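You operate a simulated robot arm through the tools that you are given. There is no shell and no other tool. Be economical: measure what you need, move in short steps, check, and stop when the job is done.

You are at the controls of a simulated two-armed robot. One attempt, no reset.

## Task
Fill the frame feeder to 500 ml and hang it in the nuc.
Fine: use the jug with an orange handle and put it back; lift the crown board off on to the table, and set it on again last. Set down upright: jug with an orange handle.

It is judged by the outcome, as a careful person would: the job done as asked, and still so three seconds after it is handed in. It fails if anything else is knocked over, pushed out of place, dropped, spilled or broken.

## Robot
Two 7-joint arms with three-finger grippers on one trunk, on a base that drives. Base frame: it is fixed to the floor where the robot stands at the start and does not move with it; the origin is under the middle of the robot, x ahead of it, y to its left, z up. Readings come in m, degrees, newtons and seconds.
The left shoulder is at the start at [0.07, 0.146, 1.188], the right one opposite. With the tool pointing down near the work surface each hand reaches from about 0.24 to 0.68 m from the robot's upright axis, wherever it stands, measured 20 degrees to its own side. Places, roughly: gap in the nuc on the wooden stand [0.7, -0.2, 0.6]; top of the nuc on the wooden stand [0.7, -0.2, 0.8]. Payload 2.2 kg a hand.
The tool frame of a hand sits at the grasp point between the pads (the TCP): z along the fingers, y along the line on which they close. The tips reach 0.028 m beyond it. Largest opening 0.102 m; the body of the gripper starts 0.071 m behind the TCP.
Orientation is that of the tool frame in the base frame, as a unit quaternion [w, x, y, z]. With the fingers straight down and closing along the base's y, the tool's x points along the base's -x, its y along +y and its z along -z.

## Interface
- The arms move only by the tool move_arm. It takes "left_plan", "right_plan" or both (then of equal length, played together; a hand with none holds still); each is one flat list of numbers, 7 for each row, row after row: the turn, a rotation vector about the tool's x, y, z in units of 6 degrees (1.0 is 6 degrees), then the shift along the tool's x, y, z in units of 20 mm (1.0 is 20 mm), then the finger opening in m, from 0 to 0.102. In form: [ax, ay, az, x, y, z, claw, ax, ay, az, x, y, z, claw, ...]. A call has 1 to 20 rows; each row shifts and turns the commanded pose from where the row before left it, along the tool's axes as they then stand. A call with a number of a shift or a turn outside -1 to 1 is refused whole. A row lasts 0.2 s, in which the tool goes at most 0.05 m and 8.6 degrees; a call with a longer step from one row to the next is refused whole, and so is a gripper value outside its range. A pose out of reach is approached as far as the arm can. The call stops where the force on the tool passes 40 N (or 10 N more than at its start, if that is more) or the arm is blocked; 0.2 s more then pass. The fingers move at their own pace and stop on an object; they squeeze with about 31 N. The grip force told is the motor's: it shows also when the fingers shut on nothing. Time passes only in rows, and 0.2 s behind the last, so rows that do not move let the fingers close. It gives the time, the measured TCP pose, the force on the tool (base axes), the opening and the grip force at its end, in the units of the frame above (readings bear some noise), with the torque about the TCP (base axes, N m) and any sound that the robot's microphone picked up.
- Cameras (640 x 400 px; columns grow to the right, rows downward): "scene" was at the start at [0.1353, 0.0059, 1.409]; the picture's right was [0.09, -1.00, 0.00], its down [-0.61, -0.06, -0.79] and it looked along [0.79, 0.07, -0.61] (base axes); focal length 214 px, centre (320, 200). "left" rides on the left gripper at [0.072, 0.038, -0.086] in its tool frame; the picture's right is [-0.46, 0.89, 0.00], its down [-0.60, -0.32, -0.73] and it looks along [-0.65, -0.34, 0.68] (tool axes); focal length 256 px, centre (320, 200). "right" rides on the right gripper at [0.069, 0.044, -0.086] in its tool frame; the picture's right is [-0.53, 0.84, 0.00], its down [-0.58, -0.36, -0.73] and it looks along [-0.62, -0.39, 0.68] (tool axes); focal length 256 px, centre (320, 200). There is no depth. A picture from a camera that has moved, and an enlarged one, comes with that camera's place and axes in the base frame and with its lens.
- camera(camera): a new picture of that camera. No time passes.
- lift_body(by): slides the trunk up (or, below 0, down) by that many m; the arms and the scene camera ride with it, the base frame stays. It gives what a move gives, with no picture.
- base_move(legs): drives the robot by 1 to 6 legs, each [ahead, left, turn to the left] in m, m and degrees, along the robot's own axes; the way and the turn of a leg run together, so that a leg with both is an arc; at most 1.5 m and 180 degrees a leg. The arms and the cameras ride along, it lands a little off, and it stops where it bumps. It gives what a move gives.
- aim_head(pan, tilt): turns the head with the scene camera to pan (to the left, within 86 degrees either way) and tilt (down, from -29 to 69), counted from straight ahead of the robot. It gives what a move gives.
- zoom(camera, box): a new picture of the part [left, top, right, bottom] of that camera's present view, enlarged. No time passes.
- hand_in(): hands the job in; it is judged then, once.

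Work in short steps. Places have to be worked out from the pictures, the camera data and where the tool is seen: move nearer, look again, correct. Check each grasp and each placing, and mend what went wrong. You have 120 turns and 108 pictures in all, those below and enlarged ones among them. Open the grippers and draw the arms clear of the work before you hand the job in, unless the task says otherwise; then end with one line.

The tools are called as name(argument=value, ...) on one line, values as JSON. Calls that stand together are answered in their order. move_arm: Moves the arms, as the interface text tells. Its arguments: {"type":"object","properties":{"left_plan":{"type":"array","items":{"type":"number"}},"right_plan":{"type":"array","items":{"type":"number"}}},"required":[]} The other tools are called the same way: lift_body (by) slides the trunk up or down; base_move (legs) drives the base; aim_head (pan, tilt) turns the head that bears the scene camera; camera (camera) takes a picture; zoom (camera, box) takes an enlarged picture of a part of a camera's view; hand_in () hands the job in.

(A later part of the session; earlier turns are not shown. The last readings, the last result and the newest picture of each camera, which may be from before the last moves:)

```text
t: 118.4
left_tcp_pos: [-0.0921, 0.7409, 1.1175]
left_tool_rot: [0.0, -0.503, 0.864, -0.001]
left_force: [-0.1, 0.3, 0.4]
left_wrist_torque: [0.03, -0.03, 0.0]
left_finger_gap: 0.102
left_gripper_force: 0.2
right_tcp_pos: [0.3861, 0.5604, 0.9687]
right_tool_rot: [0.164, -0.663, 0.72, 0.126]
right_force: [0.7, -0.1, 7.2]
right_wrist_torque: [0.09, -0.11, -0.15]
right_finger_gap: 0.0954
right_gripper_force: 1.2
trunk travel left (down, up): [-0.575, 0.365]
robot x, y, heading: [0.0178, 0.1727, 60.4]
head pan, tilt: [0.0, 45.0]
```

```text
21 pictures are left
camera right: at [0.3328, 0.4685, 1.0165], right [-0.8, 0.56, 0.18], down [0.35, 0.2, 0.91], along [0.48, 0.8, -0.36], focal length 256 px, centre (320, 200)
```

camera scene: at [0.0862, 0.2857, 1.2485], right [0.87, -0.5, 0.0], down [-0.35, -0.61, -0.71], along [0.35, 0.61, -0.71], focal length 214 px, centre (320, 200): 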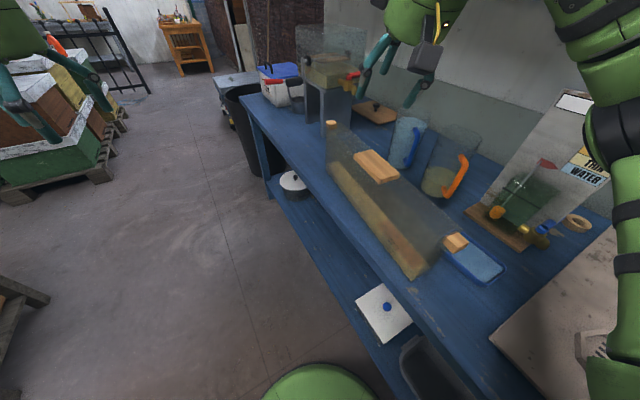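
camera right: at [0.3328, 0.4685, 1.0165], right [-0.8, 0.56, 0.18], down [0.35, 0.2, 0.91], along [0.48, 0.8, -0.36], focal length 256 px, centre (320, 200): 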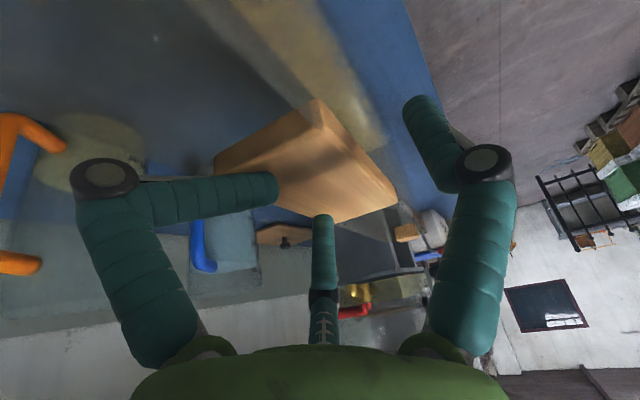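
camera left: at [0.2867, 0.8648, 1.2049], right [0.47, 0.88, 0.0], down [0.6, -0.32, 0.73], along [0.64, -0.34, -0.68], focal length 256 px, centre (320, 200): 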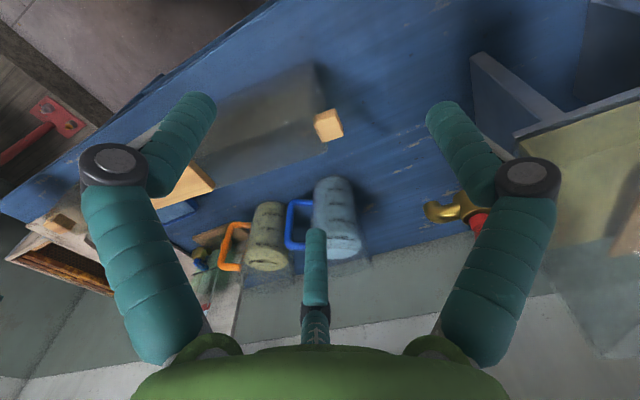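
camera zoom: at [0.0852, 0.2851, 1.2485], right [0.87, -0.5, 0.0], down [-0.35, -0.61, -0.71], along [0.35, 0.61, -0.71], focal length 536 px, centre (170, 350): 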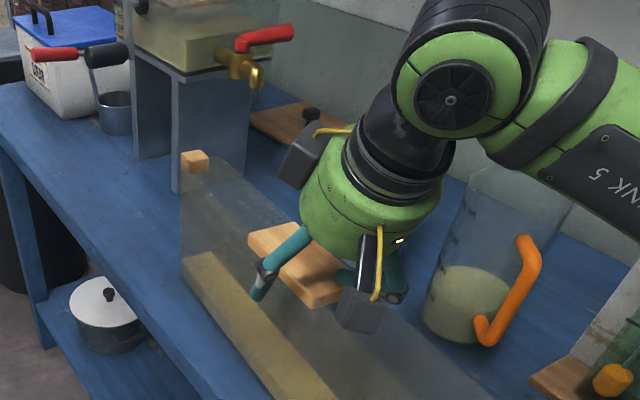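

The back (+x) finger landed on the block's edge and folded: the block is ~1 cm further in +x. Go back up and re-measure.

move_arm(right_plan=[0, 0, 0, -0.4, -0.03, -0.91, 0.1, 0, 0, 0, -0.4, -0.03, -0.91, 0.1, 0, 0, 0, -0.4, -0.03, -0.91, 0.1, 0, 0, 0, 0, 0, 0, 0.1])

camera(camera="right")

```text
t: 119.4
left_tcp_pos: [-0.0908, 0.7428, 1.1184]
left_tool_rot: [-0.001, -0.504, 0.864, -0.002]
left_force: [0.9, 0.2, -0.5]
left_wrist_torque: [0.02, 0.01, -0.03]
left_finger_gap: 0.102
left_gripper_force: 0.1
right_tcp_pos: [0.3865, 0.5616, 1.0269]
right_tool_rot: [0.164, -0.663, 0.72, 0.125]
right_force: [-0.1, -0.2, -0.5]
right_wrist_torque: [0.02, 0.02, 0.0]
right_finger_gap: 0.0998
right_gripper_force: 0.0
trunk travel left (down, up): [-0.575, 0.365]
robot x, y, heading: [0.0206, 0.1769, 60.4]
head pan, tilt: [0.0, 45.0]
```

```text
20 pictures are left
camera right: at [0.3326, 0.4696, 1.0765], right [-0.8, 0.57, 0.18], down [0.35, 0.2, 0.91], along [0.48, 0.8, -0.36], focal length 256 px, centre (320, 200)
```

right: 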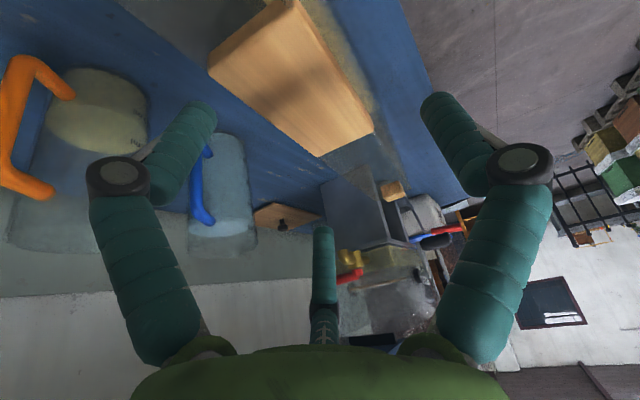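

Finger recovered. The rim looks wider (~0.07) than the block; I'll open fully, shift +x 5 mm, and descend in stages.

move_arm(right_plan=[0, 0, 0, 0, -0.25, 0, 0.102, 0, 0, 0, 0.4, 0.03, 0.91, 0.102, 0, 0, 0, 0.2, 0.02, 0.46, 0.102, 0, 0, 0, 0, 0, 0, 0.102])

camera(camera="right")

```text
t: 120.4
left_tcp_pos: [-0.09, 0.7433, 1.118]
left_tool_rot: [-0.001, -0.504, 0.864, -0.002]
left_force: [-0.2, 0.1, 0.8]
left_wrist_torque: [-0.04, -0.03, -0.02]
left_finger_gap: 0.1018
left_gripper_force: 0.0
right_tcp_pos: [0.3917, 0.5604, 0.9975]
right_tool_rot: [0.163, -0.661, 0.721, 0.124]
right_force: [2.4, -0.7, 0.2]
right_wrist_torque: [-0.04, -0.03, 0.04]
right_finger_gap: 0.1019
right_gripper_force: 0.0
trunk travel left (down, up): [-0.575, 0.365]
robot x, y, heading: [0.0181, 0.1736, 60.4]
head pan, tilt: [0.0, 45.0]
```

```text
19 pictures are left
camera right: at [0.3382, 0.4686, 1.0468], right [-0.8, 0.57, 0.18], down [0.35, 0.2, 0.91], along [0.48, 0.8, -0.36], focal length 256 px, centre (320, 200)
```

right: 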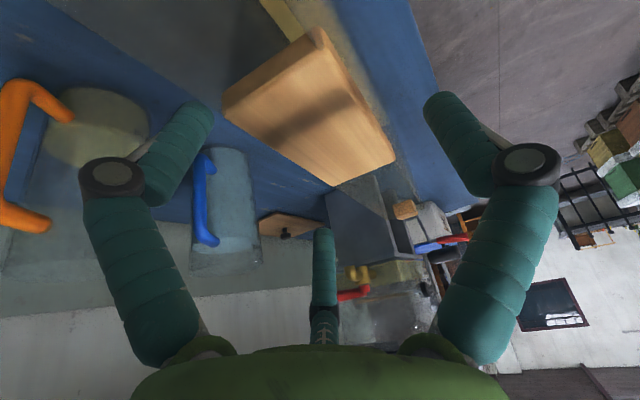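

The wrist pictures show three fingers (thumb on tool +y, a pair on −y, ±45 mm along the block), so the pair's side needs more room. Shift 8 mm to +x and descend gently.

move_arm(right_plan=[0, 0, 0, 0, -0.4, 0, 0.102, 0, 0, 0, 0.2, 0.02, 0.46, 0.102, 0, 0, 0, 0.2, 0.02, 0.46, 0.102, 0, 0, 0, 0.2, 0.02, 0.46, 0.102, 0, 0, 0, 0, 0, 0, 0.102])

camera(camera="right")

```text
t: 121.6
left_tcp_pos: [-0.0908, 0.7429, 1.1182]
left_tool_rot: [-0.001, -0.504, 0.864, -0.002]
left_force: [-0.4, 0.3, -0.5]
left_wrist_torque: [0.04, -0.02, 0.0]
left_finger_gap: 0.102
left_gripper_force: 0.0
right_tcp_pos: [0.3986, 0.5592, 0.9676]
right_tool_rot: [0.164, -0.663, 0.72, 0.126]
right_force: [0.3, -0.2, 0.2]
right_wrist_torque: [0.0, 0.02, -0.01]
right_finger_gap: 0.1018
right_gripper_force: 0.0
trunk travel left (down, up): [-0.575, 0.365]
robot x, y, heading: [0.0233, 0.1758, 60.5]
head pan, tilt: [0.0, 45.0]
```

```text
18 pictures are left
camera right: at [0.3454, 0.4669, 1.0175], right [-0.8, 0.57, 0.18], down [0.35, 0.2, 0.91], along [0.48, 0.8, -0.36], focal length 256 px, centre (320, 200)
```

right: 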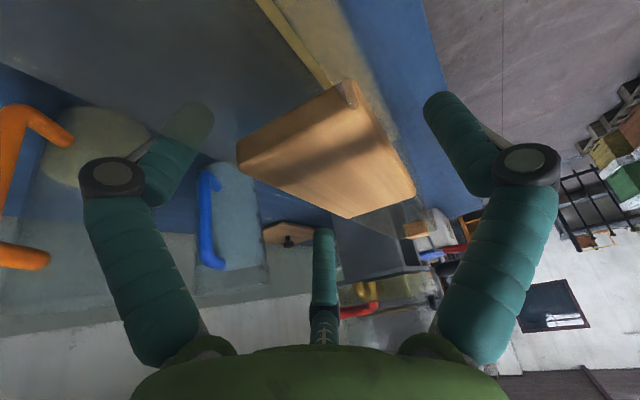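

Clean descent, fingers straddle the block (L tip seen outside the back wall). Close.

move_arm(right_plan=[0, 0, 0, 0, 0, 0, 0.08, 0, 0, 0, 0, 0, 0, 0.06, 0, 0, 0, 0, 0, 0, 0.04, 0, 0, 0, 0, 0, 0, 0.0, 0, 0, 0, 0, 0, 0, 0.0, 0, 0, 0, 0, 0, 0, 0.0])

camera(camera="right")

```text
t: 123.0
left_tcp_pos: [-0.0922, 0.7426, 1.1183]
left_tool_rot: [0.0, -0.504, 0.864, -0.001]
left_force: [0.0, -0.4, 0.0]
left_wrist_torque: [0.02, -0.01, -0.02]
left_finger_gap: 0.1021
left_gripper_force: 0.0
right_tcp_pos: [0.3992, 0.5593, 0.9704]
right_tool_rot: [0.166, -0.662, 0.72, 0.126]
right_force: [2.7, 5.7, 17.4]
right_wrist_torque: [1.08, 0.3, -1.53]
right_finger_gap: 0.074
right_gripper_force: 30.6
trunk travel left (down, up): [-0.575, 0.365]
robot x, y, heading: [0.0235, 0.1765, 60.5]
head pan, tilt: [0.0, 45.0]
```

```text
17 pictures are left
camera right: at [0.3449, 0.4669, 1.0191], right [-0.8, 0.57, 0.19], down [0.35, 0.2, 0.92], along [0.48, 0.8, -0.36], focal length 256 px, centre (320, 200)
```

right: 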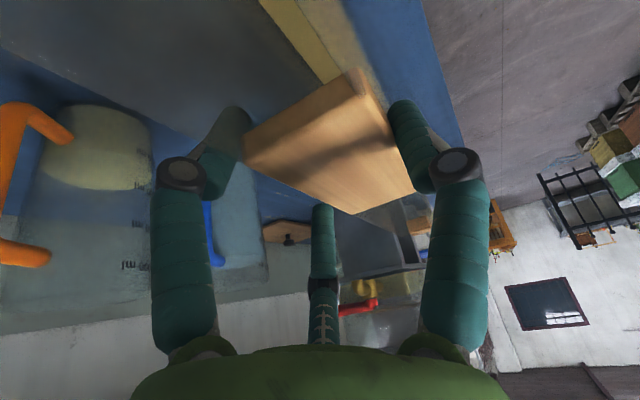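

Gripped at gap 74 mm. Test-lift 10 mm slowly and inspect for level and slip.

move_arm(right_plan=[0, 0, 0, -0.05, 0, -0.11, 0, 0, 0, 0, -0.1, 0, -0.23, 0, 0, 0, 0, -0.1, 0, -0.23, 0, 0, 0, 0, 0, 0, 0, 0, 0, 0, 0, 0, 0, 0, 0])

camera(camera="scene")

```text
t: 124.2
left_tcp_pos: [-0.0899, 0.7435, 1.1182]
left_tool_rot: [-0.002, -0.504, 0.864, -0.002]
left_force: [0.2, 0.8, -1.2]
left_wrist_torque: [-0.02, 0.03, 0.01]
left_finger_gap: 0.1019
left_gripper_force: 0.0
right_tcp_pos: [0.4011, 0.5616, 0.9777]
right_tool_rot: [0.162, -0.663, 0.721, 0.123]
right_force: [0.2, 0.2, -10.3]
right_wrist_torque: [-0.26, -0.08, 0.02]
right_finger_gap: 0.0735
right_gripper_force: 31.2
trunk travel left (down, up): [-0.575, 0.365]
robot x, y, heading: [0.0231, 0.1753, 60.4]
head pan, tilt: [0.0, 45.0]
```

```text
16 pictures are left
camera scene: at [0.0871, 0.2874, 1.2482], right [0.87, -0.5, 0.0], down [-0.35, -0.61, -0.71], along [0.35, 0.61, -0.71], focal length 214 px, centre (320, 200)
```

scene: 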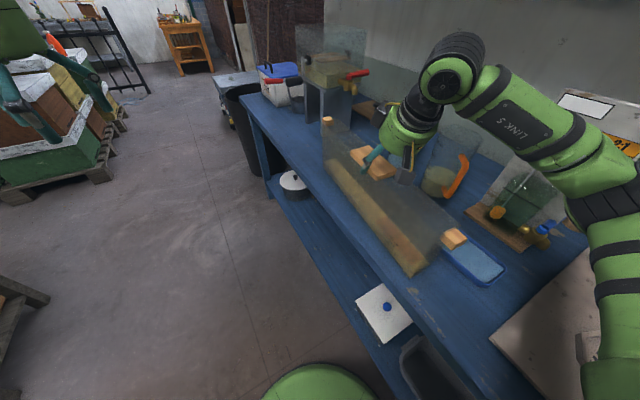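

Feeder is lifted whole (10.3 N), little torque. Raise it to z≈1.09 slowly, then back away from the table.

move_arm(right_plan=[0, 0, 0, -0.15, -0.01, -0.34, 0, 0, 0, 0, -0.24, -0.02, -0.55, 0, 0, 0, 0, -0.24, -0.02, -0.55, 0, 0, 0, 0, -0.24, -0.02, -0.55, 0, 0, 0, 0, -0.24, -0.02, -0.55, 0, 0, 0, 0, -0.24, -0.02, -0.55, 0, 0, 0, 0, -0.24, -0.02, -0.55, 0, 0, 0, 0, -0.24, -0.02, -0.55, 0, 0, 0, 0, -0.24, -0.02, -0.55, 0, 0, 0, 0, -0.15, -0.01, -0.34, 0, 0, 0, 0, 0, 0, 0, 0])

base_move(legs=[[-0.173, 0.304, 0]])

camera(camera="scene")

```text
t: 126.6
left_tcp_pos: [-0.0888, 0.7437, 1.1176]
left_tool_rot: [-0.002, -0.503, 0.864, -0.002]
left_force: [-0.6, 0.2, -0.1]
left_wrist_torque: [0.0, 0.02, 0.01]
left_finger_gap: 0.1021
left_gripper_force: 0.0
right_tcp_pos: [0.3992, 0.5604, 1.0907]
right_tool_rot: [0.162, -0.663, 0.72, 0.125]
right_force: [0.5, 0.3, -10.8]
right_wrist_torque: [-0.24, -0.07, -0.04]
right_finger_gap: 0.0737
right_gripper_force: 30.8
trunk travel left (down, up): [-0.575, 0.365]
robot x, y, heading: [0.0184, 0.173, 60.5]
head pan, tilt: [0.0, 45.0]
```

```text
t: 128.9
left_tcp_pos: [-0.4397, 0.7458, 1.118]
left_tool_rot: [-0.003, -0.504, 0.864, -0.001]
left_force: [-0.4, 0.4, 0.7]
left_wrist_torque: [0.05, 0.0, 0.02]
left_finger_gap: 0.1021
left_gripper_force: 0.1
right_tcp_pos: [0.05, 0.5621, 1.0898]
right_tool_rot: [0.162, -0.662, 0.721, 0.125]
right_force: [0.1, -0.3, -11.3]
right_wrist_torque: [-0.25, -0.09, -0.01]
right_finger_gap: 0.0733
right_gripper_force: 31.2
trunk travel left (down, up): [-0.575, 0.365]
robot x, y, heading: [-0.3261, 0.1737, 60.6]
head pan, tilt: [0.0, 45.0]
```

```text
15 pictures are left
camera scene: at [-0.2617, 0.2883, 1.2482], right [0.87, -0.5, 0.0], down [-0.35, -0.62, -0.71], along [0.35, 0.61, -0.71], focal length 214 px, centre (320, 200)
```

scene: 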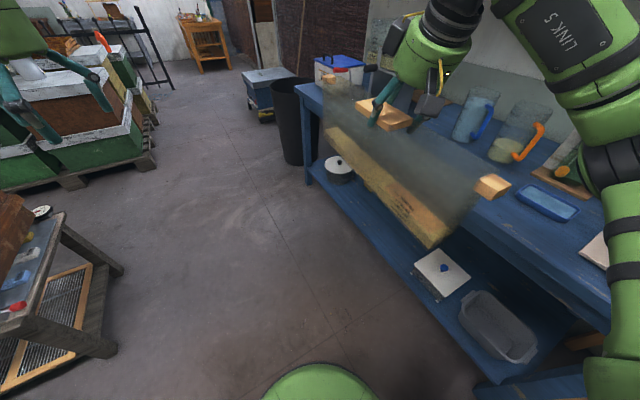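

Feeder steady. Turn the body right to heading 0 in two legs, then shift right.

base_move(legs=[[0, 0, -30], [0, 0, -30.6], [0, -0.17, 0]])

aim_head(pan=-12, tilt=38)

camera(camera="scene")

```text
t: 133.3
left_tcp_pos: [0.1135, 0.3801, 1.1164]
left_tool_rot: [-0.003, 0.005, 1.0, -0.001]
left_force: [-0.6, -0.5, -0.3]
left_wrist_torque: [0.0, 0.02, -0.04]
left_finger_gap: 0.1019
left_gripper_force: 0.1
right_tcp_pos: [0.1919, -0.1375, 1.0898]
right_tool_rot: [0.203, -0.206, 0.957, 0.024]
right_force: [0.0, -0.2, -9.7]
right_wrist_torque: [-0.18, 0.22, 0.01]
right_finger_gap: 0.0733
right_gripper_force: 31.0
trunk travel left (down, up): [-0.575, 0.365]
robot x, y, heading: [-0.3334, 0.0035, -1.0]
head pan, tilt: [0.0, 45.0]
```

```text
t: 134.1
left_tcp_pos: [0.1145, 0.3784, 1.1169]
left_tool_rot: [-0.002, 0.005, 1.0, 0.0]
left_force: [0.1, -0.3, -0.7]
left_wrist_torque: [0.02, 0.01, 0.01]
left_finger_gap: 0.1021
left_gripper_force: 0.1
right_tcp_pos: [0.191, -0.1386, 1.0894]
right_tool_rot: [0.203, -0.205, 0.957, 0.025]
right_force: [0.5, -0.8, -10.7]
right_wrist_torque: [-0.17, 0.17, 0.0]
right_finger_gap: 0.0734
right_gripper_force: 31.2
trunk travel left (down, up): [-0.575, 0.365]
robot x, y, heading: [-0.3303, 0.0047, -0.9]
head pan, tilt: [-12.0, 38.0]
```

```text
14 pictures are left
camera scene: at [-0.1948, -0.0174, 1.2584], right [-0.22, -0.98, 0.0], down [-0.6, 0.14, -0.79], along [0.77, -0.17, -0.62], focal length 214 px, centre (320, 200)
```

scene: 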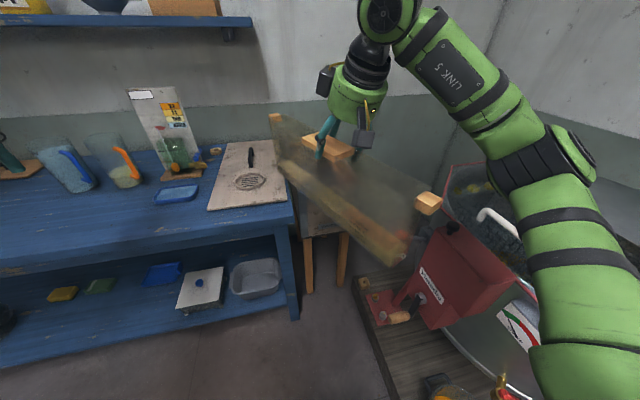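

Feeder points at az ≈23.6°. Yaw the tool −23.6° so it lies along x, then check.

move_arm(right_plan=[0.15, 0.01, 0.34, 0, 0, 0, 0, 0.262, 0.023, 0.598, 0, 0, 0, 0, 0.262, 0.023, 0.598, 0, 0, 0, 0, 0.262, 0.023, 0.598, 0, 0, 0, 0, 0.262, 0.023, 0.598, 0, 0, 0, 0, 0.262, 0.023, 0.598, 0, 0, 0, 0, 0.15, 0.01, 0.34, 0, 0, 0, 0, 0, 0, 0, 0, 0, 0, 0])

base_move(legs=[[0, 0, 0.9], [0.2, 0, 0]])

camera(camera="scene")

```text
t: 135.9
left_tcp_pos: [0.1142, 0.3785, 1.1168]
left_tool_rot: [-0.003, 0.006, 1.0, -0.001]
left_force: [0.0, 0.1, 0.3]
left_wrist_torque: [0.0, 0.01, -0.01]
left_finger_gap: 0.1023
left_gripper_force: 0.2
right_tcp_pos: [0.1917, -0.1386, 1.0903]
right_tool_rot: [0.205, 0.0, 0.979, -0.019]
right_force: [-0.8, -0.6, -9.9]
right_wrist_torque: [-0.08, 0.21, 0.01]
right_finger_gap: 0.0734
right_gripper_force: 30.7
trunk travel left (down, up): [-0.575, 0.365]
robot x, y, heading: [-0.332, 0.0037, -0.7]
head pan, tilt: [-12.0, 38.0]
```

```text
t: 137.8
left_tcp_pos: [0.3061, 0.3857, 1.1175]
left_tool_rot: [-0.001, -0.002, 1.0, -0.001]
left_force: [0.2, 1.0, -0.7]
left_wrist_torque: [-0.01, -0.03, 0.01]
left_finger_gap: 0.102
left_gripper_force: 0.1
right_tcp_pos: [0.3892, -0.1308, 1.09]
right_tool_rot: [0.205, -0.008, 0.979, -0.017]
right_force: [-1.0, 0.1, -10.5]
right_wrist_torque: [-0.09, 0.2, 0.0]
right_finger_gap: 0.0732
right_gripper_force: 30.9
trunk travel left (down, up): [-0.575, 0.365]
robot x, y, heading: [-0.1361, 0.0043, -0.0]
head pan, tilt: [-12.0, 38.0]
```

```text
13 pictures are left
camera scene: at [0.0012, -0.0148, 1.2586], right [-0.21, -0.98, 0.0], down [-0.6, 0.13, -0.79], along [0.77, -0.16, -0.62], focal length 214 px, centre (320, 200)
```

scene: 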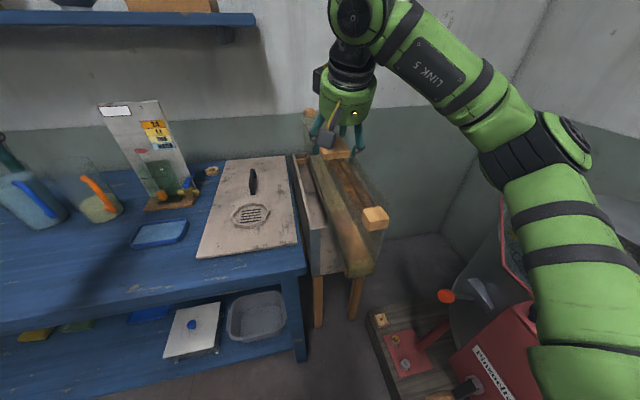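

Feeder is parallel to x (centre = TCP + (0.0155, 0.011)). Zoom on the nuc interior to locate the gap and lug rests.

zoom(camera="scene", box=[270, 100, 420, 290])

```text
2.11 times, centred on (345, 195) of scene
camera zoom: at [0.0012, -0.0148, 1.2586], right [-0.21, -0.98, 0.0], down [-0.6, 0.13, -0.79], along [0.77, -0.16, -0.62], focal length 452 px, centre (267, 210)
```

zoom: 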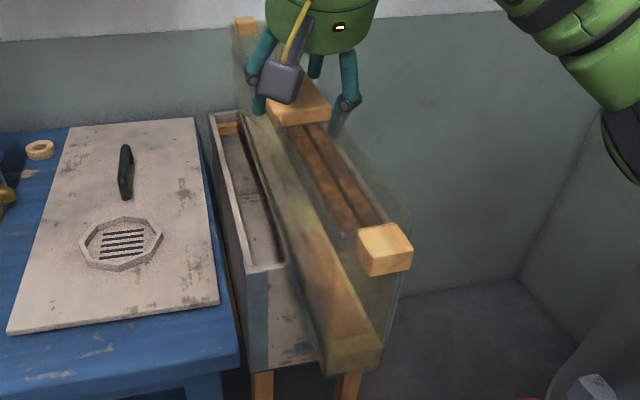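

Gap estimated y −0.10…−0.235 (aim centre −0.165), nuc centre x≈0.71. Drive forward to base x≈0.03, then extend the feeder above the nuc at z≈1.025.

base_move(legs=[[0.16, 0, 0]])

move_arm(right_plan=[0, 0, 0, -0.3, -0.1, 0.3, 0, 0, 0, 0, -0.46, -0.2, 0.533, 0, 0, 0, 0, -0.46, -0.2, 0.533, 0, 0, 0, 0, -0.46, -0.2, 0.533, 0, 0, 0, 0, -0.46, -0.2, 0.533, 0, 0, 0, 0, -0.46, -0.2, 0.533, 0, 0, 0, 0, -0.46, -0.2, 0.533, 0, 0, 0, 0, -0.46, -0.2, 0.533, 0, 0, 0, 0, -0.46, -0.2, 0.533, 0, 0, 0, 0, -0.46, -0.2, 0.533, 0, 0, 0, 0, -0.46, -0.2, 0.533, 0, 0, 0, 0, -0.16, -0.1, 0.23, 0, 0, 0, 0, 0, 0, 0, 0])

camera(camera="scene")

camera(camera="right")

```text
t: 139.2
left_tcp_pos: [0.4646, 0.3853, 1.1188]
left_tool_rot: [-0.001, -0.003, 1.0, -0.001]
left_force: [0.3, 0.1, 0.1]
left_wrist_torque: [0.03, -0.03, 0.02]
left_finger_gap: 0.1019
left_gripper_force: 0.1
right_tcp_pos: [0.5488, -0.1307, 1.0912]
right_tool_rot: [0.205, -0.008, 0.978, -0.018]
right_force: [0.4, 0.0, -10.2]
right_wrist_torque: [-0.05, 0.23, -0.01]
right_finger_gap: 0.0733
right_gripper_force: 30.8
trunk travel left (down, up): [-0.575, 0.365]
robot x, y, heading: [0.0254, 0.0053, 0.2]
head pan, tilt: [-12.0, 38.0]
```

```text
t: 142.0
left_tcp_pos: [0.4666, 0.386, 1.1175]
left_tool_rot: [-0.002, -0.002, 1.0, -0.001]
left_force: [-0.2, -1.6, 0.0]
left_wrist_torque: [0.03, -0.01, -0.01]
left_finger_gap: 0.1021
left_gripper_force: 0.2
right_tcp_pos: [0.6904, -0.1759, 1.0244]
right_tool_rot: [0.205, -0.009, 0.979, -0.017]
right_force: [-0.6, 0.4, -10.7]
right_wrist_torque: [-0.08, 0.28, 0.0]
right_finger_gap: 0.0735
right_gripper_force: 31.2
trunk travel left (down, up): [-0.575, 0.365]
robot x, y, heading: [0.0256, 0.0053, 0.0]
head pan, tilt: [-12.0, 38.0]
```

```text
11 pictures are left
camera scene: at [0.1626, -0.0147, 1.2584], right [-0.21, -0.98, 0.0], down [-0.6, 0.13, -0.79], along [0.77, -0.16, -0.62], focal length 214 px, centre (320, 200)
```

scene: 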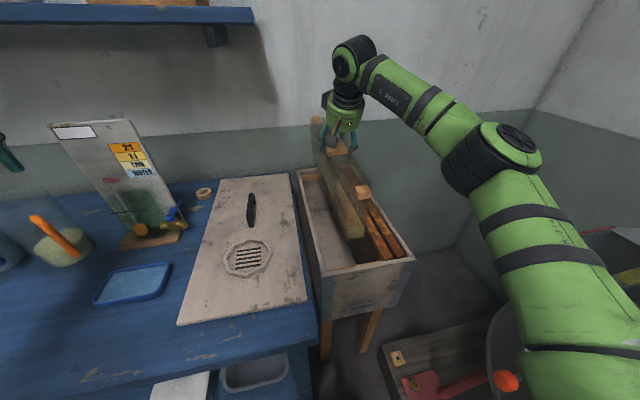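

```text
10 pictures are left
camera right: at [0.5928, -0.1302, 1.0747], right [0.48, 0.86, 0.18], down [0.24, -0.33, 0.91], along [0.84, -0.4, -0.36], focal length 256 px, centre (320, 200)
```

right: 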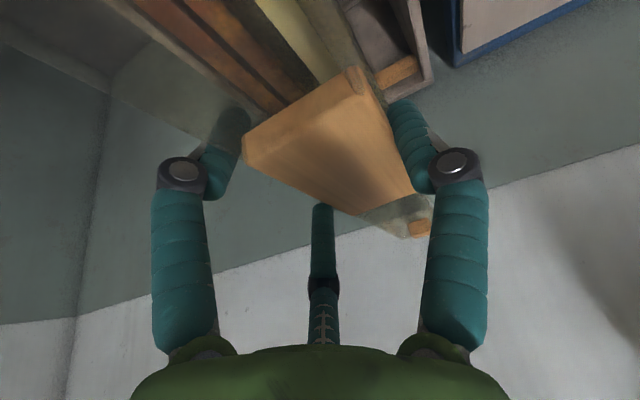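

Everything is over the nuc. Enlarge the nuc region for fine alignment.

zoom(camera="scene", box=[285, 105, 425, 285])

```text
2.22 times, centred on (355, 195) of scene
camera zoom: at [0.1626, -0.0147, 1.2584], right [-0.21, -0.98, 0.0], down [-0.6, 0.13, -0.79], along [0.77, -0.16, -0.62], focal length 477 px, centre (242, 211)
```

zoom: 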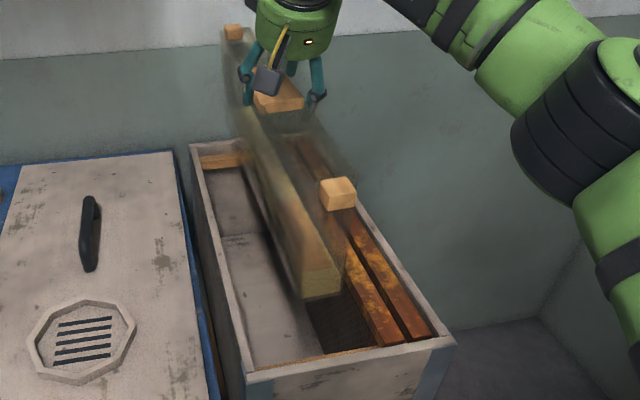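

Measured: nuc inner x≈0.466–0.961, gap y −0.09…−0.245; feeder lugs at (0.48,−0.168) and (0.937,−0.162) → nearly centred; shift +3 mm in x. Lower 0.15 m and check.

move_arm(right_plan=[0, 0, 0, -0.13, 0, 0.06, 0, 0, 0, 0, 0.15, 0.014, 0.34, 0, 0, 0, 0, 0.3, 0.027, 0.69, 0, 0, 0, 0, 0.3, 0.027, 0.69, 0, 0, 0, 0, 0.3, 0.027, 0.69, 0, 0, 0, 0, 0.3, 0.027, 0.69, 0, 0, 0, 0, 0.3, 0.027, 0.69, 0, 0, 0, 0, 0.3, 0.027, 0.69, 0, 0, 0, 0, 0.3, 0.027, 0.69, 0, 0, 0, 0, 0.3, 0.027, 0.69, 0, 0, 0, 0, 0.3, 0.027, 0.69, 0, 0, 0, 0, 0.15, 0.014, 0.34, 0, 0, 0, 0, 0, 0, 0, 0])

zoom(camera="scene", box=[285, 105, 425, 285])

```text
t: 144.8
left_tcp_pos: [0.4593, 0.3862, 1.1204]
left_tool_rot: [0.002, -0.001, 1.0, -0.001]
left_force: [-0.8, -0.1, 0.2]
left_wrist_torque: [0.01, -0.02, -0.01]
left_finger_gap: 0.102
left_gripper_force: 0.0
right_tcp_pos: [0.6861, -0.1759, 0.8775]
right_tool_rot: [0.204, -0.009, 0.979, -0.017]
right_force: [-27.7, -0.1, 1.4]
right_wrist_torque: [0.33, 0.12, 0.09]
right_finger_gap: 0.0737
right_gripper_force: 30.7
trunk travel left (down, up): [-0.575, 0.365]
robot x, y, heading: [0.0257, 0.0062, 0.3]
head pan, tilt: [-12.0, 38.0]
```

```text
2.22 times, centred on (355, 195) of scene
camera zoom: at [0.1545, -0.0142, 1.2594], right [-0.21, -0.98, 0.0], down [-0.6, 0.13, -0.79], along [0.77, -0.16, -0.61], focal length 477 px, centre (242, 211)
```

zoom: 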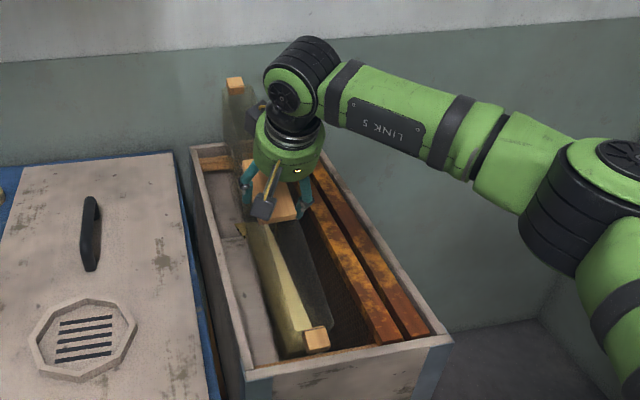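

The far end caught on the back wall and the feeder has tilted (near end low); nothing spilled. Raise it straight up and reassess.

move_arm(right_plan=[0, 0, 0, 0.3, 0, -0.14, 0, 0, 0, 0, -0.2, -0.018, -0.46, 0, 0, 0, 0, -0.3, -0.027, -0.69, 0, 0, 0, 0, -0.3, -0.027, -0.69, 0, 0, 0, 0, -0.3, -0.027, -0.69, 0, 0, 0, 0, -0.3, -0.027, -0.69, 0, 0, 0, 0, -0.3, -0.027, -0.69, 0, 0, 0, 0, -0.3, -0.027, -0.69, 0, 0, 0, 0, -0.3, -0.027, -0.69, 0, 0, 0, 0, -0.2, -0.018, -0.46, 0, 0, 0, 0, 0, 0, 0, 0])

zoom(camera="scene", box=[285, 85, 425, 285])

```text
t: 147.2
left_tcp_pos: [0.4672, 0.3849, 1.1167]
left_tool_rot: [-0.002, -0.001, 1.0, -0.001]
left_force: [-0.1, 0.1, 0.2]
left_wrist_torque: [0.02, 0.02, -0.06]
left_finger_gap: 0.1023
left_gripper_force: 0.0
right_tcp_pos: [0.6874, -0.1753, 0.9995]
right_tool_rot: [0.204, -0.008, 0.979, -0.017]
right_force: [-0.1, 0.4, -10.3]
right_wrist_torque: [-0.11, 0.36, -0.01]
right_finger_gap: 0.0734
right_gripper_force: 31.1
trunk travel left (down, up): [-0.575, 0.365]
robot x, y, heading: [0.0223, 0.0053, 0.1]
head pan, tilt: [-12.0, 38.0]
```

```text
2.00 times, centred on (355, 185) of scene
camera zoom: at [0.1628, -0.0148, 1.2584], right [-0.21, -0.98, 0.0], down [-0.6, 0.13, -0.79], along [0.77, -0.16, -0.62], focal length 429 px, centre (250, 230)
```

zoom: 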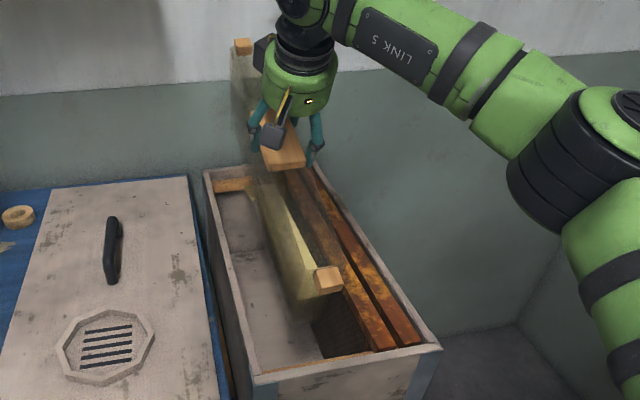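

Feeder slipped ~15° in grip (far end high). Level it by pitching the tool 15° back, then re-measure.

move_arm(right_plan=[0, 0.3, 0, 0, 0, 0, 0, 0, 0.5, 0, 0, 0, 0, 0, 0, 0.5, 0, 0, 0, 0, 0, 0, 0.5, 0, 0, 0, 0, 0, 0, 0.45, 0, 0, 0, 0, 0, 0, 0.2, 0, 0, 0, 0, 0, 0, 0, 0, 0, 0, 0, 0, 0, 0, 0, 0, 0, 0, 0])

zoom(camera="scene", box=[285, 105, 425, 285])

```text
t: 149.0
left_tcp_pos: [0.4668, 0.3861, 1.116]
left_tool_rot: [-0.002, -0.002, 1.0, -0.001]
left_force: [0.2, 0.0, 0.6]
left_wrist_torque: [0.0, -0.01, 0.01]
left_finger_gap: 0.102
left_gripper_force: 0.0
right_tcp_pos: [0.6858, -0.175, 0.9999]
right_tool_rot: [0.077, -0.007, 0.997, -0.018]
right_force: [-0.6, 1.0, -10.6]
right_wrist_torque: [-0.08, 0.11, 0.02]
right_finger_gap: 0.0735
right_gripper_force: 31.0
trunk travel left (down, up): [-0.575, 0.365]
robot x, y, heading: [0.0283, 0.0063, 0.2]
head pan, tilt: [-12.0, 38.0]
```

```text
2.22 times, centred on (355, 195) of scene
camera zoom: at [0.1627, -0.0147, 1.2584], right [-0.21, -0.98, 0.0], down [-0.6, 0.13, -0.79], along [0.77, -0.16, -0.62], focal length 477 px, centre (242, 211)
```

zoom: 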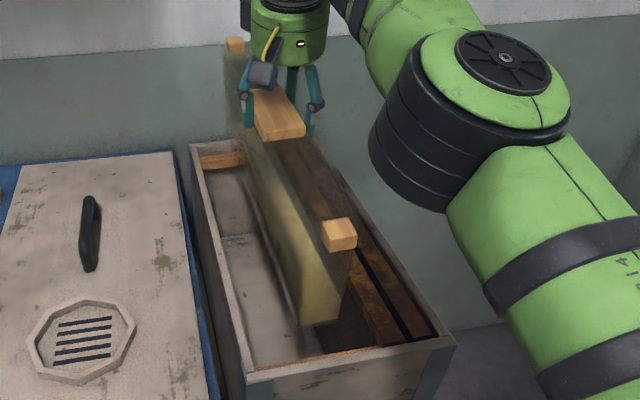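

Nearly level (about 2° far-high). Correct 2°, move +8 mm in x (9 mm short of the earlier catching position), and lower carefully to just past ledge height.

move_arm(right_plan=[0, 0.37, 0, 0, 0, 0, 0, 0, 0, 0, -0.4, 0, 0.05, 0, 0, 0, 0, 0.1, 0.03, 0.6, 0, 0, 0, 0, 0.1, 0.03, 0.7, 0, 0, 0, 0, 0.1, 0.03, 0.7, 0, 0, 0, 0, 0.05, 0.02, 0.5, 0, 0, 0, 0, 0.05, 0.02, 0.4, 0, 0, 0, 0, 0.05, 0.02, 0.4, 0, 0, 0, 0, 0, 0, 0, 0])

zoom(camera="scene", box=[285, 105, 425, 285])

```text
t: 151.0
left_tcp_pos: [0.4663, 0.3859, 1.1177]
left_tool_rot: [-0.002, -0.003, 1.0, -0.001]
left_force: [0.3, 0.8, 0.8]
left_wrist_torque: [-0.01, 0.0, -0.02]
left_finger_gap: 0.1021
left_gripper_force: 0.1
right_tcp_pos: [0.6762, -0.1721, 0.9329]
right_tool_rot: [0.06, -0.006, 0.998, -0.018]
right_force: [9.6, -0.3, 1.1]
right_wrist_torque: [0.2, 0.76, -0.19]
right_finger_gap: 0.0734
right_gripper_force: 31.2
right hand out of reach, approached as far as the arm can: row 1, 2
trunk travel left (down, up): [-0.575, 0.365]
robot x, y, heading: [0.0258, 0.0067, 0.1]
head pan, tilt: [-12.0, 38.0]
```

```text
2.22 times, centred on (355, 195) of scene
camera zoom: at [0.1628, -0.0143, 1.2585], right [-0.21, -0.98, 0.0], down [-0.6, 0.13, -0.79], along [0.77, -0.16, -0.62], focal length 477 px, centre (242, 211)
```

zoom: 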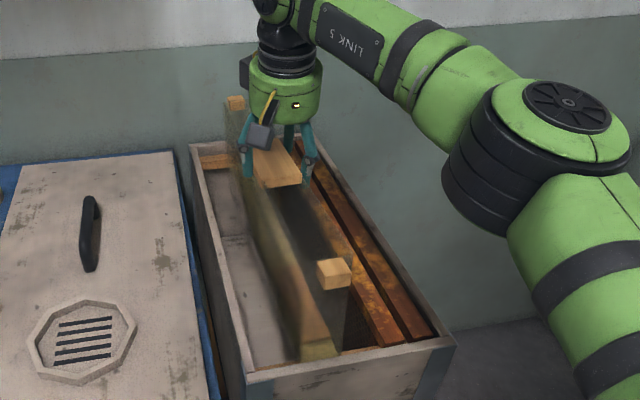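

Now the near end touched the front ledge (arm hit reach limit, x too small). So the right centre is between: TCP x≈0.690. Raise trunk 80 mm (lifts feeder free and restores reach), ease base forward, level by −4.5° and set x.

lift_body(by=0.08)

base_move(legs=[[0.008, 0, 0]])

move_arm(right_plan=[0, -0.35, 0, 0, 0, 0, 0, 0, -0.4, 0, 0, 0, 0, 0, 0, 0, 0, 0, 0, 0, 0])

```text
t: 152.2
left_tcp_pos: [0.4669, 0.3853, 1.197]
left_tool_rot: [-0.002, -0.003, 1.0, -0.001]
left_force: [0.2, -0.3, 0.1]
left_wrist_torque: [-0.01, -0.02, 0.0]
left_finger_gap: 0.102
left_gripper_force: 0.1
right_tcp_pos: [0.677, -0.1717, 1.0121]
right_tool_rot: [0.056, -0.006, 0.998, -0.018]
right_force: [-0.1, 0.7, -10.6]
right_wrist_torque: [-0.09, 0.06, -0.01]
right_finger_gap: 0.0732
right_gripper_force: 31.1
trunk travel left (down, up): [-0.655, 0.285]
robot x, y, heading: [0.0282, 0.0049, 0.2]
head pan, tilt: [-12.0, 38.0]
```

```text
t: 152.9
left_tcp_pos: [0.4724, 0.386, 1.1988]
left_tool_rot: [-0.001, -0.001, 1.0, -0.001]
left_force: [-0.5, 0.1, 0.1]
left_wrist_torque: [0.0, -0.04, -0.01]
left_finger_gap: 0.1021
left_gripper_force: 0.0
right_tcp_pos: [0.6823, -0.1728, 1.0119]
right_tool_rot: [0.059, -0.006, 0.998, -0.019]
right_force: [-0.4, -0.5, -10.4]
right_wrist_torque: [-0.08, 0.04, 0.0]
right_finger_gap: 0.0736
right_gripper_force: 30.9
trunk travel left (down, up): [-0.655, 0.285]
robot x, y, heading: [0.0359, 0.0065, 0.2]
head pan, tilt: [-12.0, 38.0]
```

```text
t: 153.7
left_tcp_pos: [0.4751, 0.386, 1.1977]
left_tool_rot: [-0.002, -0.003, 1.0, -0.001]
left_force: [0.1, 0.4, 0.1]
left_wrist_torque: [-0.01, 0.05, 0.02]
left_finger_gap: 0.102
left_gripper_force: 0.1
right_tcp_pos: [0.6849, -0.1721, 1.0096]
right_tool_rot: [0.096, -0.007, 0.995, -0.019]
right_force: [0.7, -0.7, -10.2]
right_wrist_torque: [-0.11, 0.12, 0.03]
right_finger_gap: 0.0735
right_gripper_force: 30.4
trunk travel left (down, up): [-0.655, 0.285]
robot x, y, heading: [0.0372, 0.0032, 0.0]
head pan, tilt: [-12.0, 38.0]
```

Check level and position once more before lowering.

zoom(camera="scene", box=[285, 125, 425, 305])

```text
2.22 times, centred on (355, 215) of scene
camera zoom: at [0.1711, -0.0144, 1.3384], right [-0.21, -0.98, 0.0], down [-0.6, 0.13, -0.79], along [0.77, -0.16, -0.62], focal length 477 px, centre (242, 167)
```

zoom: 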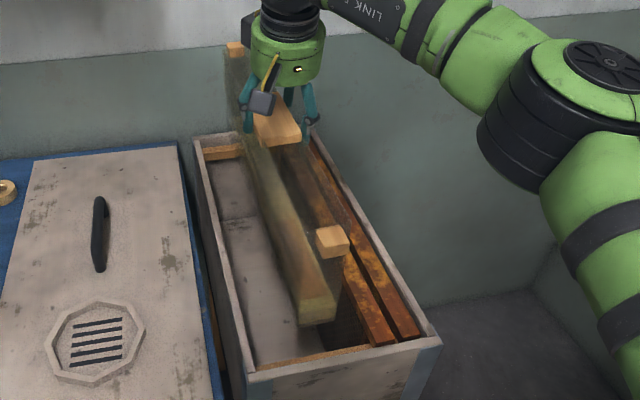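

Feeder is level now; its centre is x≈0.695 and should be ≈0.704. Shift +9 mm and lower past ledge height, watching forces.

move_arm(right_plan=[0, 0, 0, -0.22, 0, 0.04, 0, 0, 0, 0, -0.22, 0, 0.04, 0, 0, 0, 0, 0.1, 0.02, 0.5, 0, 0, 0, 0, 0.14, 0.02, 0.7, 0, 0, 0, 0, 0.14, 0.02, 0.7, 0, 0, 0, 0, 0.14, 0.02, 0.7, 0, 0, 0, 0, 0.1, 0.02, 0.5, 0, 0, 0, 0, 0.1, 0.02, 0.5, 0, 0, 0, 0, 0.08, 0.01, 0.4, 0, 0, 0, 0, 0, 0, 0, 0])

```text
t: 155.9
left_tcp_pos: [0.4741, 0.3846, 1.1975]
left_tool_rot: [-0.002, -0.003, 1.0, -0.001]
left_force: [0.1, 1.4, -0.8]
left_wrist_torque: [0.01, -0.02, -0.01]
left_finger_gap: 0.102
left_gripper_force: 0.0
right_tcp_pos: [0.6921, -0.1729, 0.9309]
right_tool_rot: [0.097, -0.007, 0.995, -0.017]
right_force: [0.3, -0.5, -9.5]
right_wrist_torque: [-0.08, 0.11, 0.03]
right_finger_gap: 0.0735
right_gripper_force: 30.7
trunk travel left (down, up): [-0.655, 0.285]
robot x, y, heading: [0.0381, 0.0046, 0.3]
head pan, tilt: [-12.0, 38.0]
```

No contact this time (9.5 N, no side force). Continue down to TCP z≈0.86.

move_arm(right_plan=[0, 0, 0, 0.08, 0.01, 0.4, 0, 0, 0, 0, 0.1, 0.02, 0.5, 0, 0, 0, 0, 0.1, 0.02, 0.5, 0, 0, 0, 0, 0.1, 0.02, 0.5, 0, 0, 0, 0, 0.1, 0.02, 0.5, 0, 0, 0, 0, 0.1, 0.02, 0.5, 0, 0, 0, 0, 0.1, 0.02, 0.5, 0, 0, 0, 0, 0, 0, 0, 0])

```text
t: 157.7
left_tcp_pos: [0.4748, 0.3842, 1.1976]
left_tool_rot: [-0.002, -0.001, 1.0, 0.0]
left_force: [0.4, 0.0, -0.3]
left_wrist_torque: [-0.02, -0.01, 0.0]
left_finger_gap: 0.1018
left_gripper_force: 0.1
right_tcp_pos: [0.692, -0.1717, 0.8604]
right_tool_rot: [0.097, -0.007, 0.995, -0.017]
right_force: [0.7, 0.2, -10.3]
right_wrist_torque: [-0.06, 0.12, -0.04]
right_finger_gap: 0.0734
right_gripper_force: 31.2
trunk travel left (down, up): [-0.655, 0.285]
robot x, y, heading: [0.0351, 0.008, -0.0]
head pan, tilt: [-12.0, 38.0]
```

Free so far. Down 28 mm more (lugs just above the rim) and look.

move_arm(right_plan=[0, 0, 0, 0.1, 0.02, 0.5, 0, 0, 0, 0, 0.1, 0.02, 0.5, 0, 0, 0, 0, 0.08, 0.01, 0.4, 0, 0, 0, 0, 0, 0, 0, 0])

zoom(camera="scene", box=[285, 145, 425, 305])

```text
t: 158.7
left_tcp_pos: [0.4735, 0.3845, 1.1979]
left_tool_rot: [-0.002, -0.002, 1.0, -0.001]
left_force: [0.6, 0.2, -0.3]
left_wrist_torque: [-0.01, -0.01, 0.02]
left_finger_gap: 0.1019
left_gripper_force: 0.0
right_tcp_pos: [0.6923, -0.1727, 0.8317]
right_tool_rot: [0.096, -0.007, 0.995, -0.018]
right_force: [0.0, 0.7, -10.0]
right_wrist_torque: [-0.07, 0.13, 0.0]
right_finger_gap: 0.0735
right_gripper_force: 31.2
trunk travel left (down, up): [-0.655, 0.285]
robot x, y, heading: [0.0324, 0.006, -0.1]
head pan, tilt: [-12.0, 38.0]
```

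```text
2.50 times, centred on (355, 225) of scene
camera zoom: at [0.1705, -0.0148, 1.3384], right [-0.21, -0.98, 0.0], down [-0.6, 0.13, -0.79], along [0.77, -0.16, -0.62], focal length 536 px, centre (232, 138)
```

zoom: 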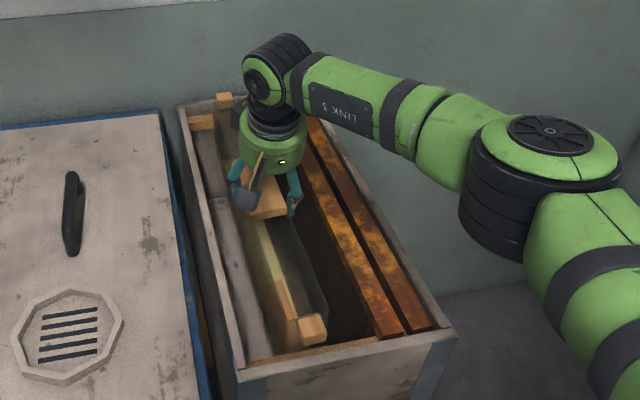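

Both lugs lie between the end walls with ~4 mm each. Continue down gently until they seat.

move_arm(right_plan=[0, 0, 0, 0.06, 0.01, 0.3, 0, 0, 0, 0, 0.06, 0.01, 0.3, 0, 0, 0, 0, 0.06, 0.01, 0.3, 0, 0, 0, 0, 0.06, 0.01, 0.3, 0, 0, 0, 0, 0, 0, 0, 0])

```text
t: 159.9
left_tcp_pos: [0.473, 0.3844, 1.1964]
left_tool_rot: [-0.001, -0.002, 1.0, -0.001]
left_force: [0.2, -0.2, 0.0]
left_wrist_torque: [0.0, 0.03, 0.02]
left_finger_gap: 0.102
left_gripper_force: 0.0
right_tcp_pos: [0.6919, -0.1723, 0.8087]
right_tool_rot: [0.097, -0.007, 0.995, -0.018]
right_force: [1.0, 0.1, -9.9]
right_wrist_torque: [-0.05, 0.07, 0.02]
right_finger_gap: 0.0732
right_gripper_force: 30.9
trunk travel left (down, up): [-0.655, 0.285]
robot x, y, heading: [0.0332, 0.007, 0.1]
head pan, tilt: [-12.0, 38.0]
```

move_arm(right_plan=[0, 0, 0, 0.05, 0.01, 0.25, 0, 0, 0, 0, 0.05, 0.01, 0.25, 0, 0, 0, 0, 0.05, 0.01, 0.25, 0, 0, 0, 0, 0, 0, 0, 0])

```text
t: 160.9
left_tcp_pos: [0.4697, 0.3857, 1.1992]
left_tool_rot: [0.0, -0.001, 1.0, -0.001]
left_force: [0.3, -0.1, -0.7]
left_wrist_torque: [0.0, 0.02, 0.0]
left_finger_gap: 0.102
left_gripper_force: 0.0
right_tcp_pos: [0.6914, -0.1726, 0.7997]
right_tool_rot: [0.103, -0.006, 0.994, -0.019]
right_force: [3.2, -5.1, 22.8]
right_wrist_torque: [0.59, 0.58, 0.45]
right_finger_gap: 0.0735
right_gripper_force: 31.3
trunk travel left (down, up): [-0.655, 0.285]
robot x, y, heading: [0.0361, 0.0056, 0.4]
head pan, tilt: [-12.0, 38.0]
```

Seated contact at z≈0.80. Relieve pressure slightly, then open the fingers and look.

move_arm(right_plan=[0, 0, 0, -0.02, 0, -0.12, 0, 0, 0, 0, 0, 0, 0, 0.08, 0, 0, 0, 0, 0, 0, 0.09, 0, 0, 0, 0, 0, 0, 0.1, 0, 0, 0, 0, 0, 0, 0.1])

zoom(camera="scene", box=[285, 145, 425, 305])

```text
t: 162.1
left_tcp_pos: [0.4724, 0.3851, 1.1981]
left_tool_rot: [-0.001, -0.001, 1.0, -0.001]
left_force: [0.0, -0.8, -0.4]
left_wrist_torque: [-0.03, -0.05, 0.01]
left_finger_gap: 0.102
left_gripper_force: 0.0
right_tcp_pos: [0.6916, -0.1717, 0.7968]
right_tool_rot: [0.097, -0.006, 0.995, -0.018]
right_force: [-1.0, -0.2, 1.0]
right_wrist_torque: [0.01, 0.0, -0.01]
right_finger_gap: 0.0997
right_gripper_force: 0.1
trunk travel left (down, up): [-0.655, 0.285]
robot x, y, heading: [0.0338, 0.0073, 0.1]
head pan, tilt: [-12.0, 38.0]
```

```text
2.50 times, centred on (355, 225) of scene
camera zoom: at [0.1682, -0.0142, 1.3387], right [-0.21, -0.98, 0.0], down [-0.6, 0.13, -0.79], along [0.77, -0.16, -0.62], focal length 536 px, centre (232, 138)
```

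zoom: 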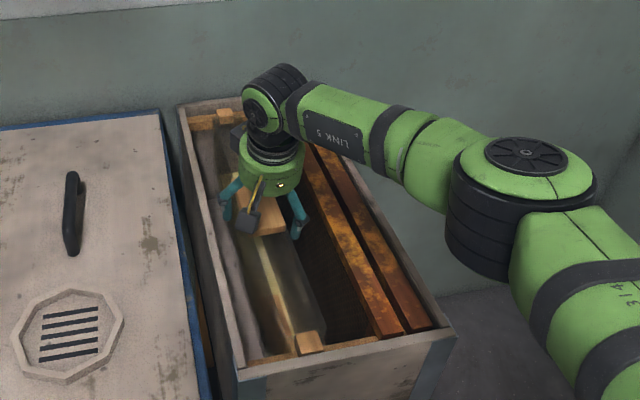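

The feeder hangs with both lugs on the ledges and the hand is free. Withdraw straight up, then restore the lid-grip orientation.

move_arm(right_plan=[0, 0, 0, -0.08, -0.01, -0.4, 0.102, 0, 0, 0, -0.1, -0.02, -0.5, 0.102, 0, 0, 0, -0.19, -0.03, -0.95, 0.102, 0, 0, 0, -0.19, -0.03, -0.95, 0.102, 0, 0, 0, -0.19, -0.03, -0.95, 0.102, 0, 0, 0, -0.19, -0.03, -0.95, 0.102, 0, 0, 0, -0.19, -0.03, -0.95, 0.102, 0, 0, 0, -0.19, -0.03, -0.95, 0.102, 0, 0, 0, -0.19, -0.03, -0.95, 0.102, -0.073, -0.525, 0.05, 0, 0, 0, 0.06, -0.073, -0.525, 0.05, 0, 0, 0, 0.06, -0.073, -0.525, 0.05, 0, 0, 0, 0.06, -0.073, -0.525, 0.05, 0, 0, 0, 0.06, 0, 0, 0, 0, 0, 0, 0.06])

```text
t: 165.1
left_tcp_pos: [0.4715, 0.3848, 1.1981]
left_tool_rot: [-0.001, -0.001, 1.0, -0.001]
left_force: [-0.4, -0.1, -0.3]
left_wrist_torque: [0.04, 0.01, -0.03]
left_finger_gap: 0.1021
left_gripper_force: 0.0
right_tcp_pos: [0.6909, -0.1711, 0.9502]
right_tool_rot: [0.207, 0.001, 0.978, -0.001]
right_force: [-0.2, 0.2, 0.8]
right_wrist_torque: [0.01, 0.01, -0.01]
right_finger_gap: 0.06
right_gripper_force: 0.1
trunk travel left (down, up): [-0.655, 0.285]
robot x, y, heading: [0.0327, 0.0042, 0.2]
head pan, tilt: [-12.0, 38.0]
```

Orientation restored exactly. Retrace to the pre-grasp point above the lid's handle and check with the wrist camera.

move_arm(right_plan=[0, 0, 0, 0.273, 0.986, -0.193, 0.06, 0, 0, 0, 0.273, 0.986, -0.193, 0.06, 0, 0, 0, 0.273, 0.986, -0.193, 0.06, 0, 0, 0, 0.273, 0.986, -0.193, 0.06, 0, 0, 0, 0.273, 0.986, -0.193, 0.06, 0, 0, 0, 0.273, 0.986, -0.193, 0.06, 0, 0, 0, 0.273, 0.986, -0.193, 0.06, 0, 0, 0, 0.273, 0.986, -0.193, 0.06, 0, 0, 0, 0.273, 0.986, -0.193, 0.06, 0, 0, 0, 0.273, 0.986, -0.193, 0.06, 0, 0, 0, 0.273, 0.986, -0.193, 0.06, 0, 0, 0, 0.273, 0.986, -0.193, 0.06, 0, 0, 0, 0.273, 0.986, -0.193, 0.06, 0, 0, 0, 0, 0, 0, 0.06])

camera(camera="right")

```text
t: 168.1
left_tcp_pos: [0.4727, 0.3855, 1.1978]
left_tool_rot: [0.0, -0.002, 1.0, 0.0]
left_force: [-0.7, -0.5, -0.3]
left_wrist_torque: [0.04, 0.01, 0.03]
left_finger_gap: 0.1019
left_gripper_force: 0.1
right_tcp_pos: [0.6053, 0.0849, 0.9687]
right_tool_rot: [0.206, 0.001, 0.979, -0.001]
right_force: [0.2, -0.3, -0.6]
right_wrist_torque: [0.03, -0.02, -0.01]
right_finger_gap: 0.0601
right_gripper_force: 0.0
trunk travel left (down, up): [-0.655, 0.285]
robot x, y, heading: [0.0343, 0.0074, 0.1]
head pan, tilt: [-12.0, 38.0]
```

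```text
1 pictures are left
camera right: at [0.5079, 0.1297, 1.0188], right [0.49, 0.84, 0.21], down [0.23, -0.36, 0.9], along [0.84, -0.39, -0.37], focal length 256 px, centre (320, 200)
```

right: 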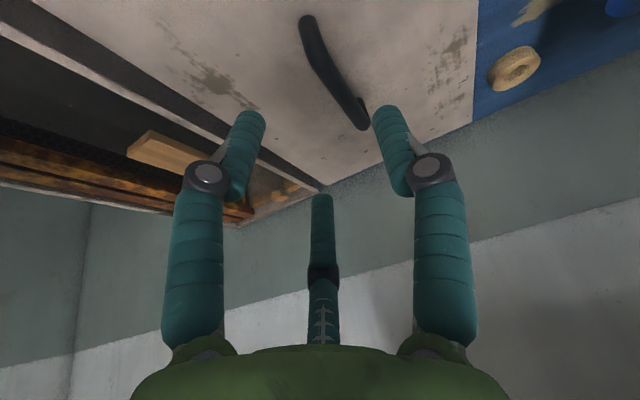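

The view is identical to when I let go of the lid, so it hasn't moved. Advance 135 mm along the tool and close on the handle.

move_arm(right_plan=[0, 0, 0, -0.1, 0, 1, 0.06, 0, 0, 0, 0, 0, 1, 0.06, 0, 0, 0, 0, 0, 1, 0.06, 0, 0, 0, 0, 0, 1, 0.06, 0, 0, 0, 0, 0, 1, 0.06, 0, 0, 0, 0, 0, 1, 0.06, 0, 0, 0, 0, 0, 0.72, 0.06, 0, 0, 0, 0, 0, 0, 0.06, 0, 0, 0, 0, 0, 0, 0.0, 0, 0, 0, 0, 0, 0, 0.0, 0, 0, 0, 0, 0, 0, 0.0])

```text
t: 170.5
left_tcp_pos: [0.4718, 0.3868, 1.1983]
left_tool_rot: [-0.001, -0.002, 1.0, -0.002]
left_force: [0.2, 0.0, -0.8]
left_wrist_torque: [0.03, 0.02, -0.03]
left_finger_gap: 0.1019
left_gripper_force: 0.0
right_tcp_pos: [0.662, 0.0844, 0.8437]
right_tool_rot: [0.207, 0.0, 0.978, -0.002]
right_force: [-0.2, 1.4, -0.8]
right_wrist_torque: [-0.24, -0.76, 0.42]
right_finger_gap: 0.0292
right_gripper_force: 30.8
trunk travel left (down, up): [-0.655, 0.285]
robot x, y, heading: [0.0316, 0.0104, 0.3]
head pan, tilt: [-12.0, 38.0]
```

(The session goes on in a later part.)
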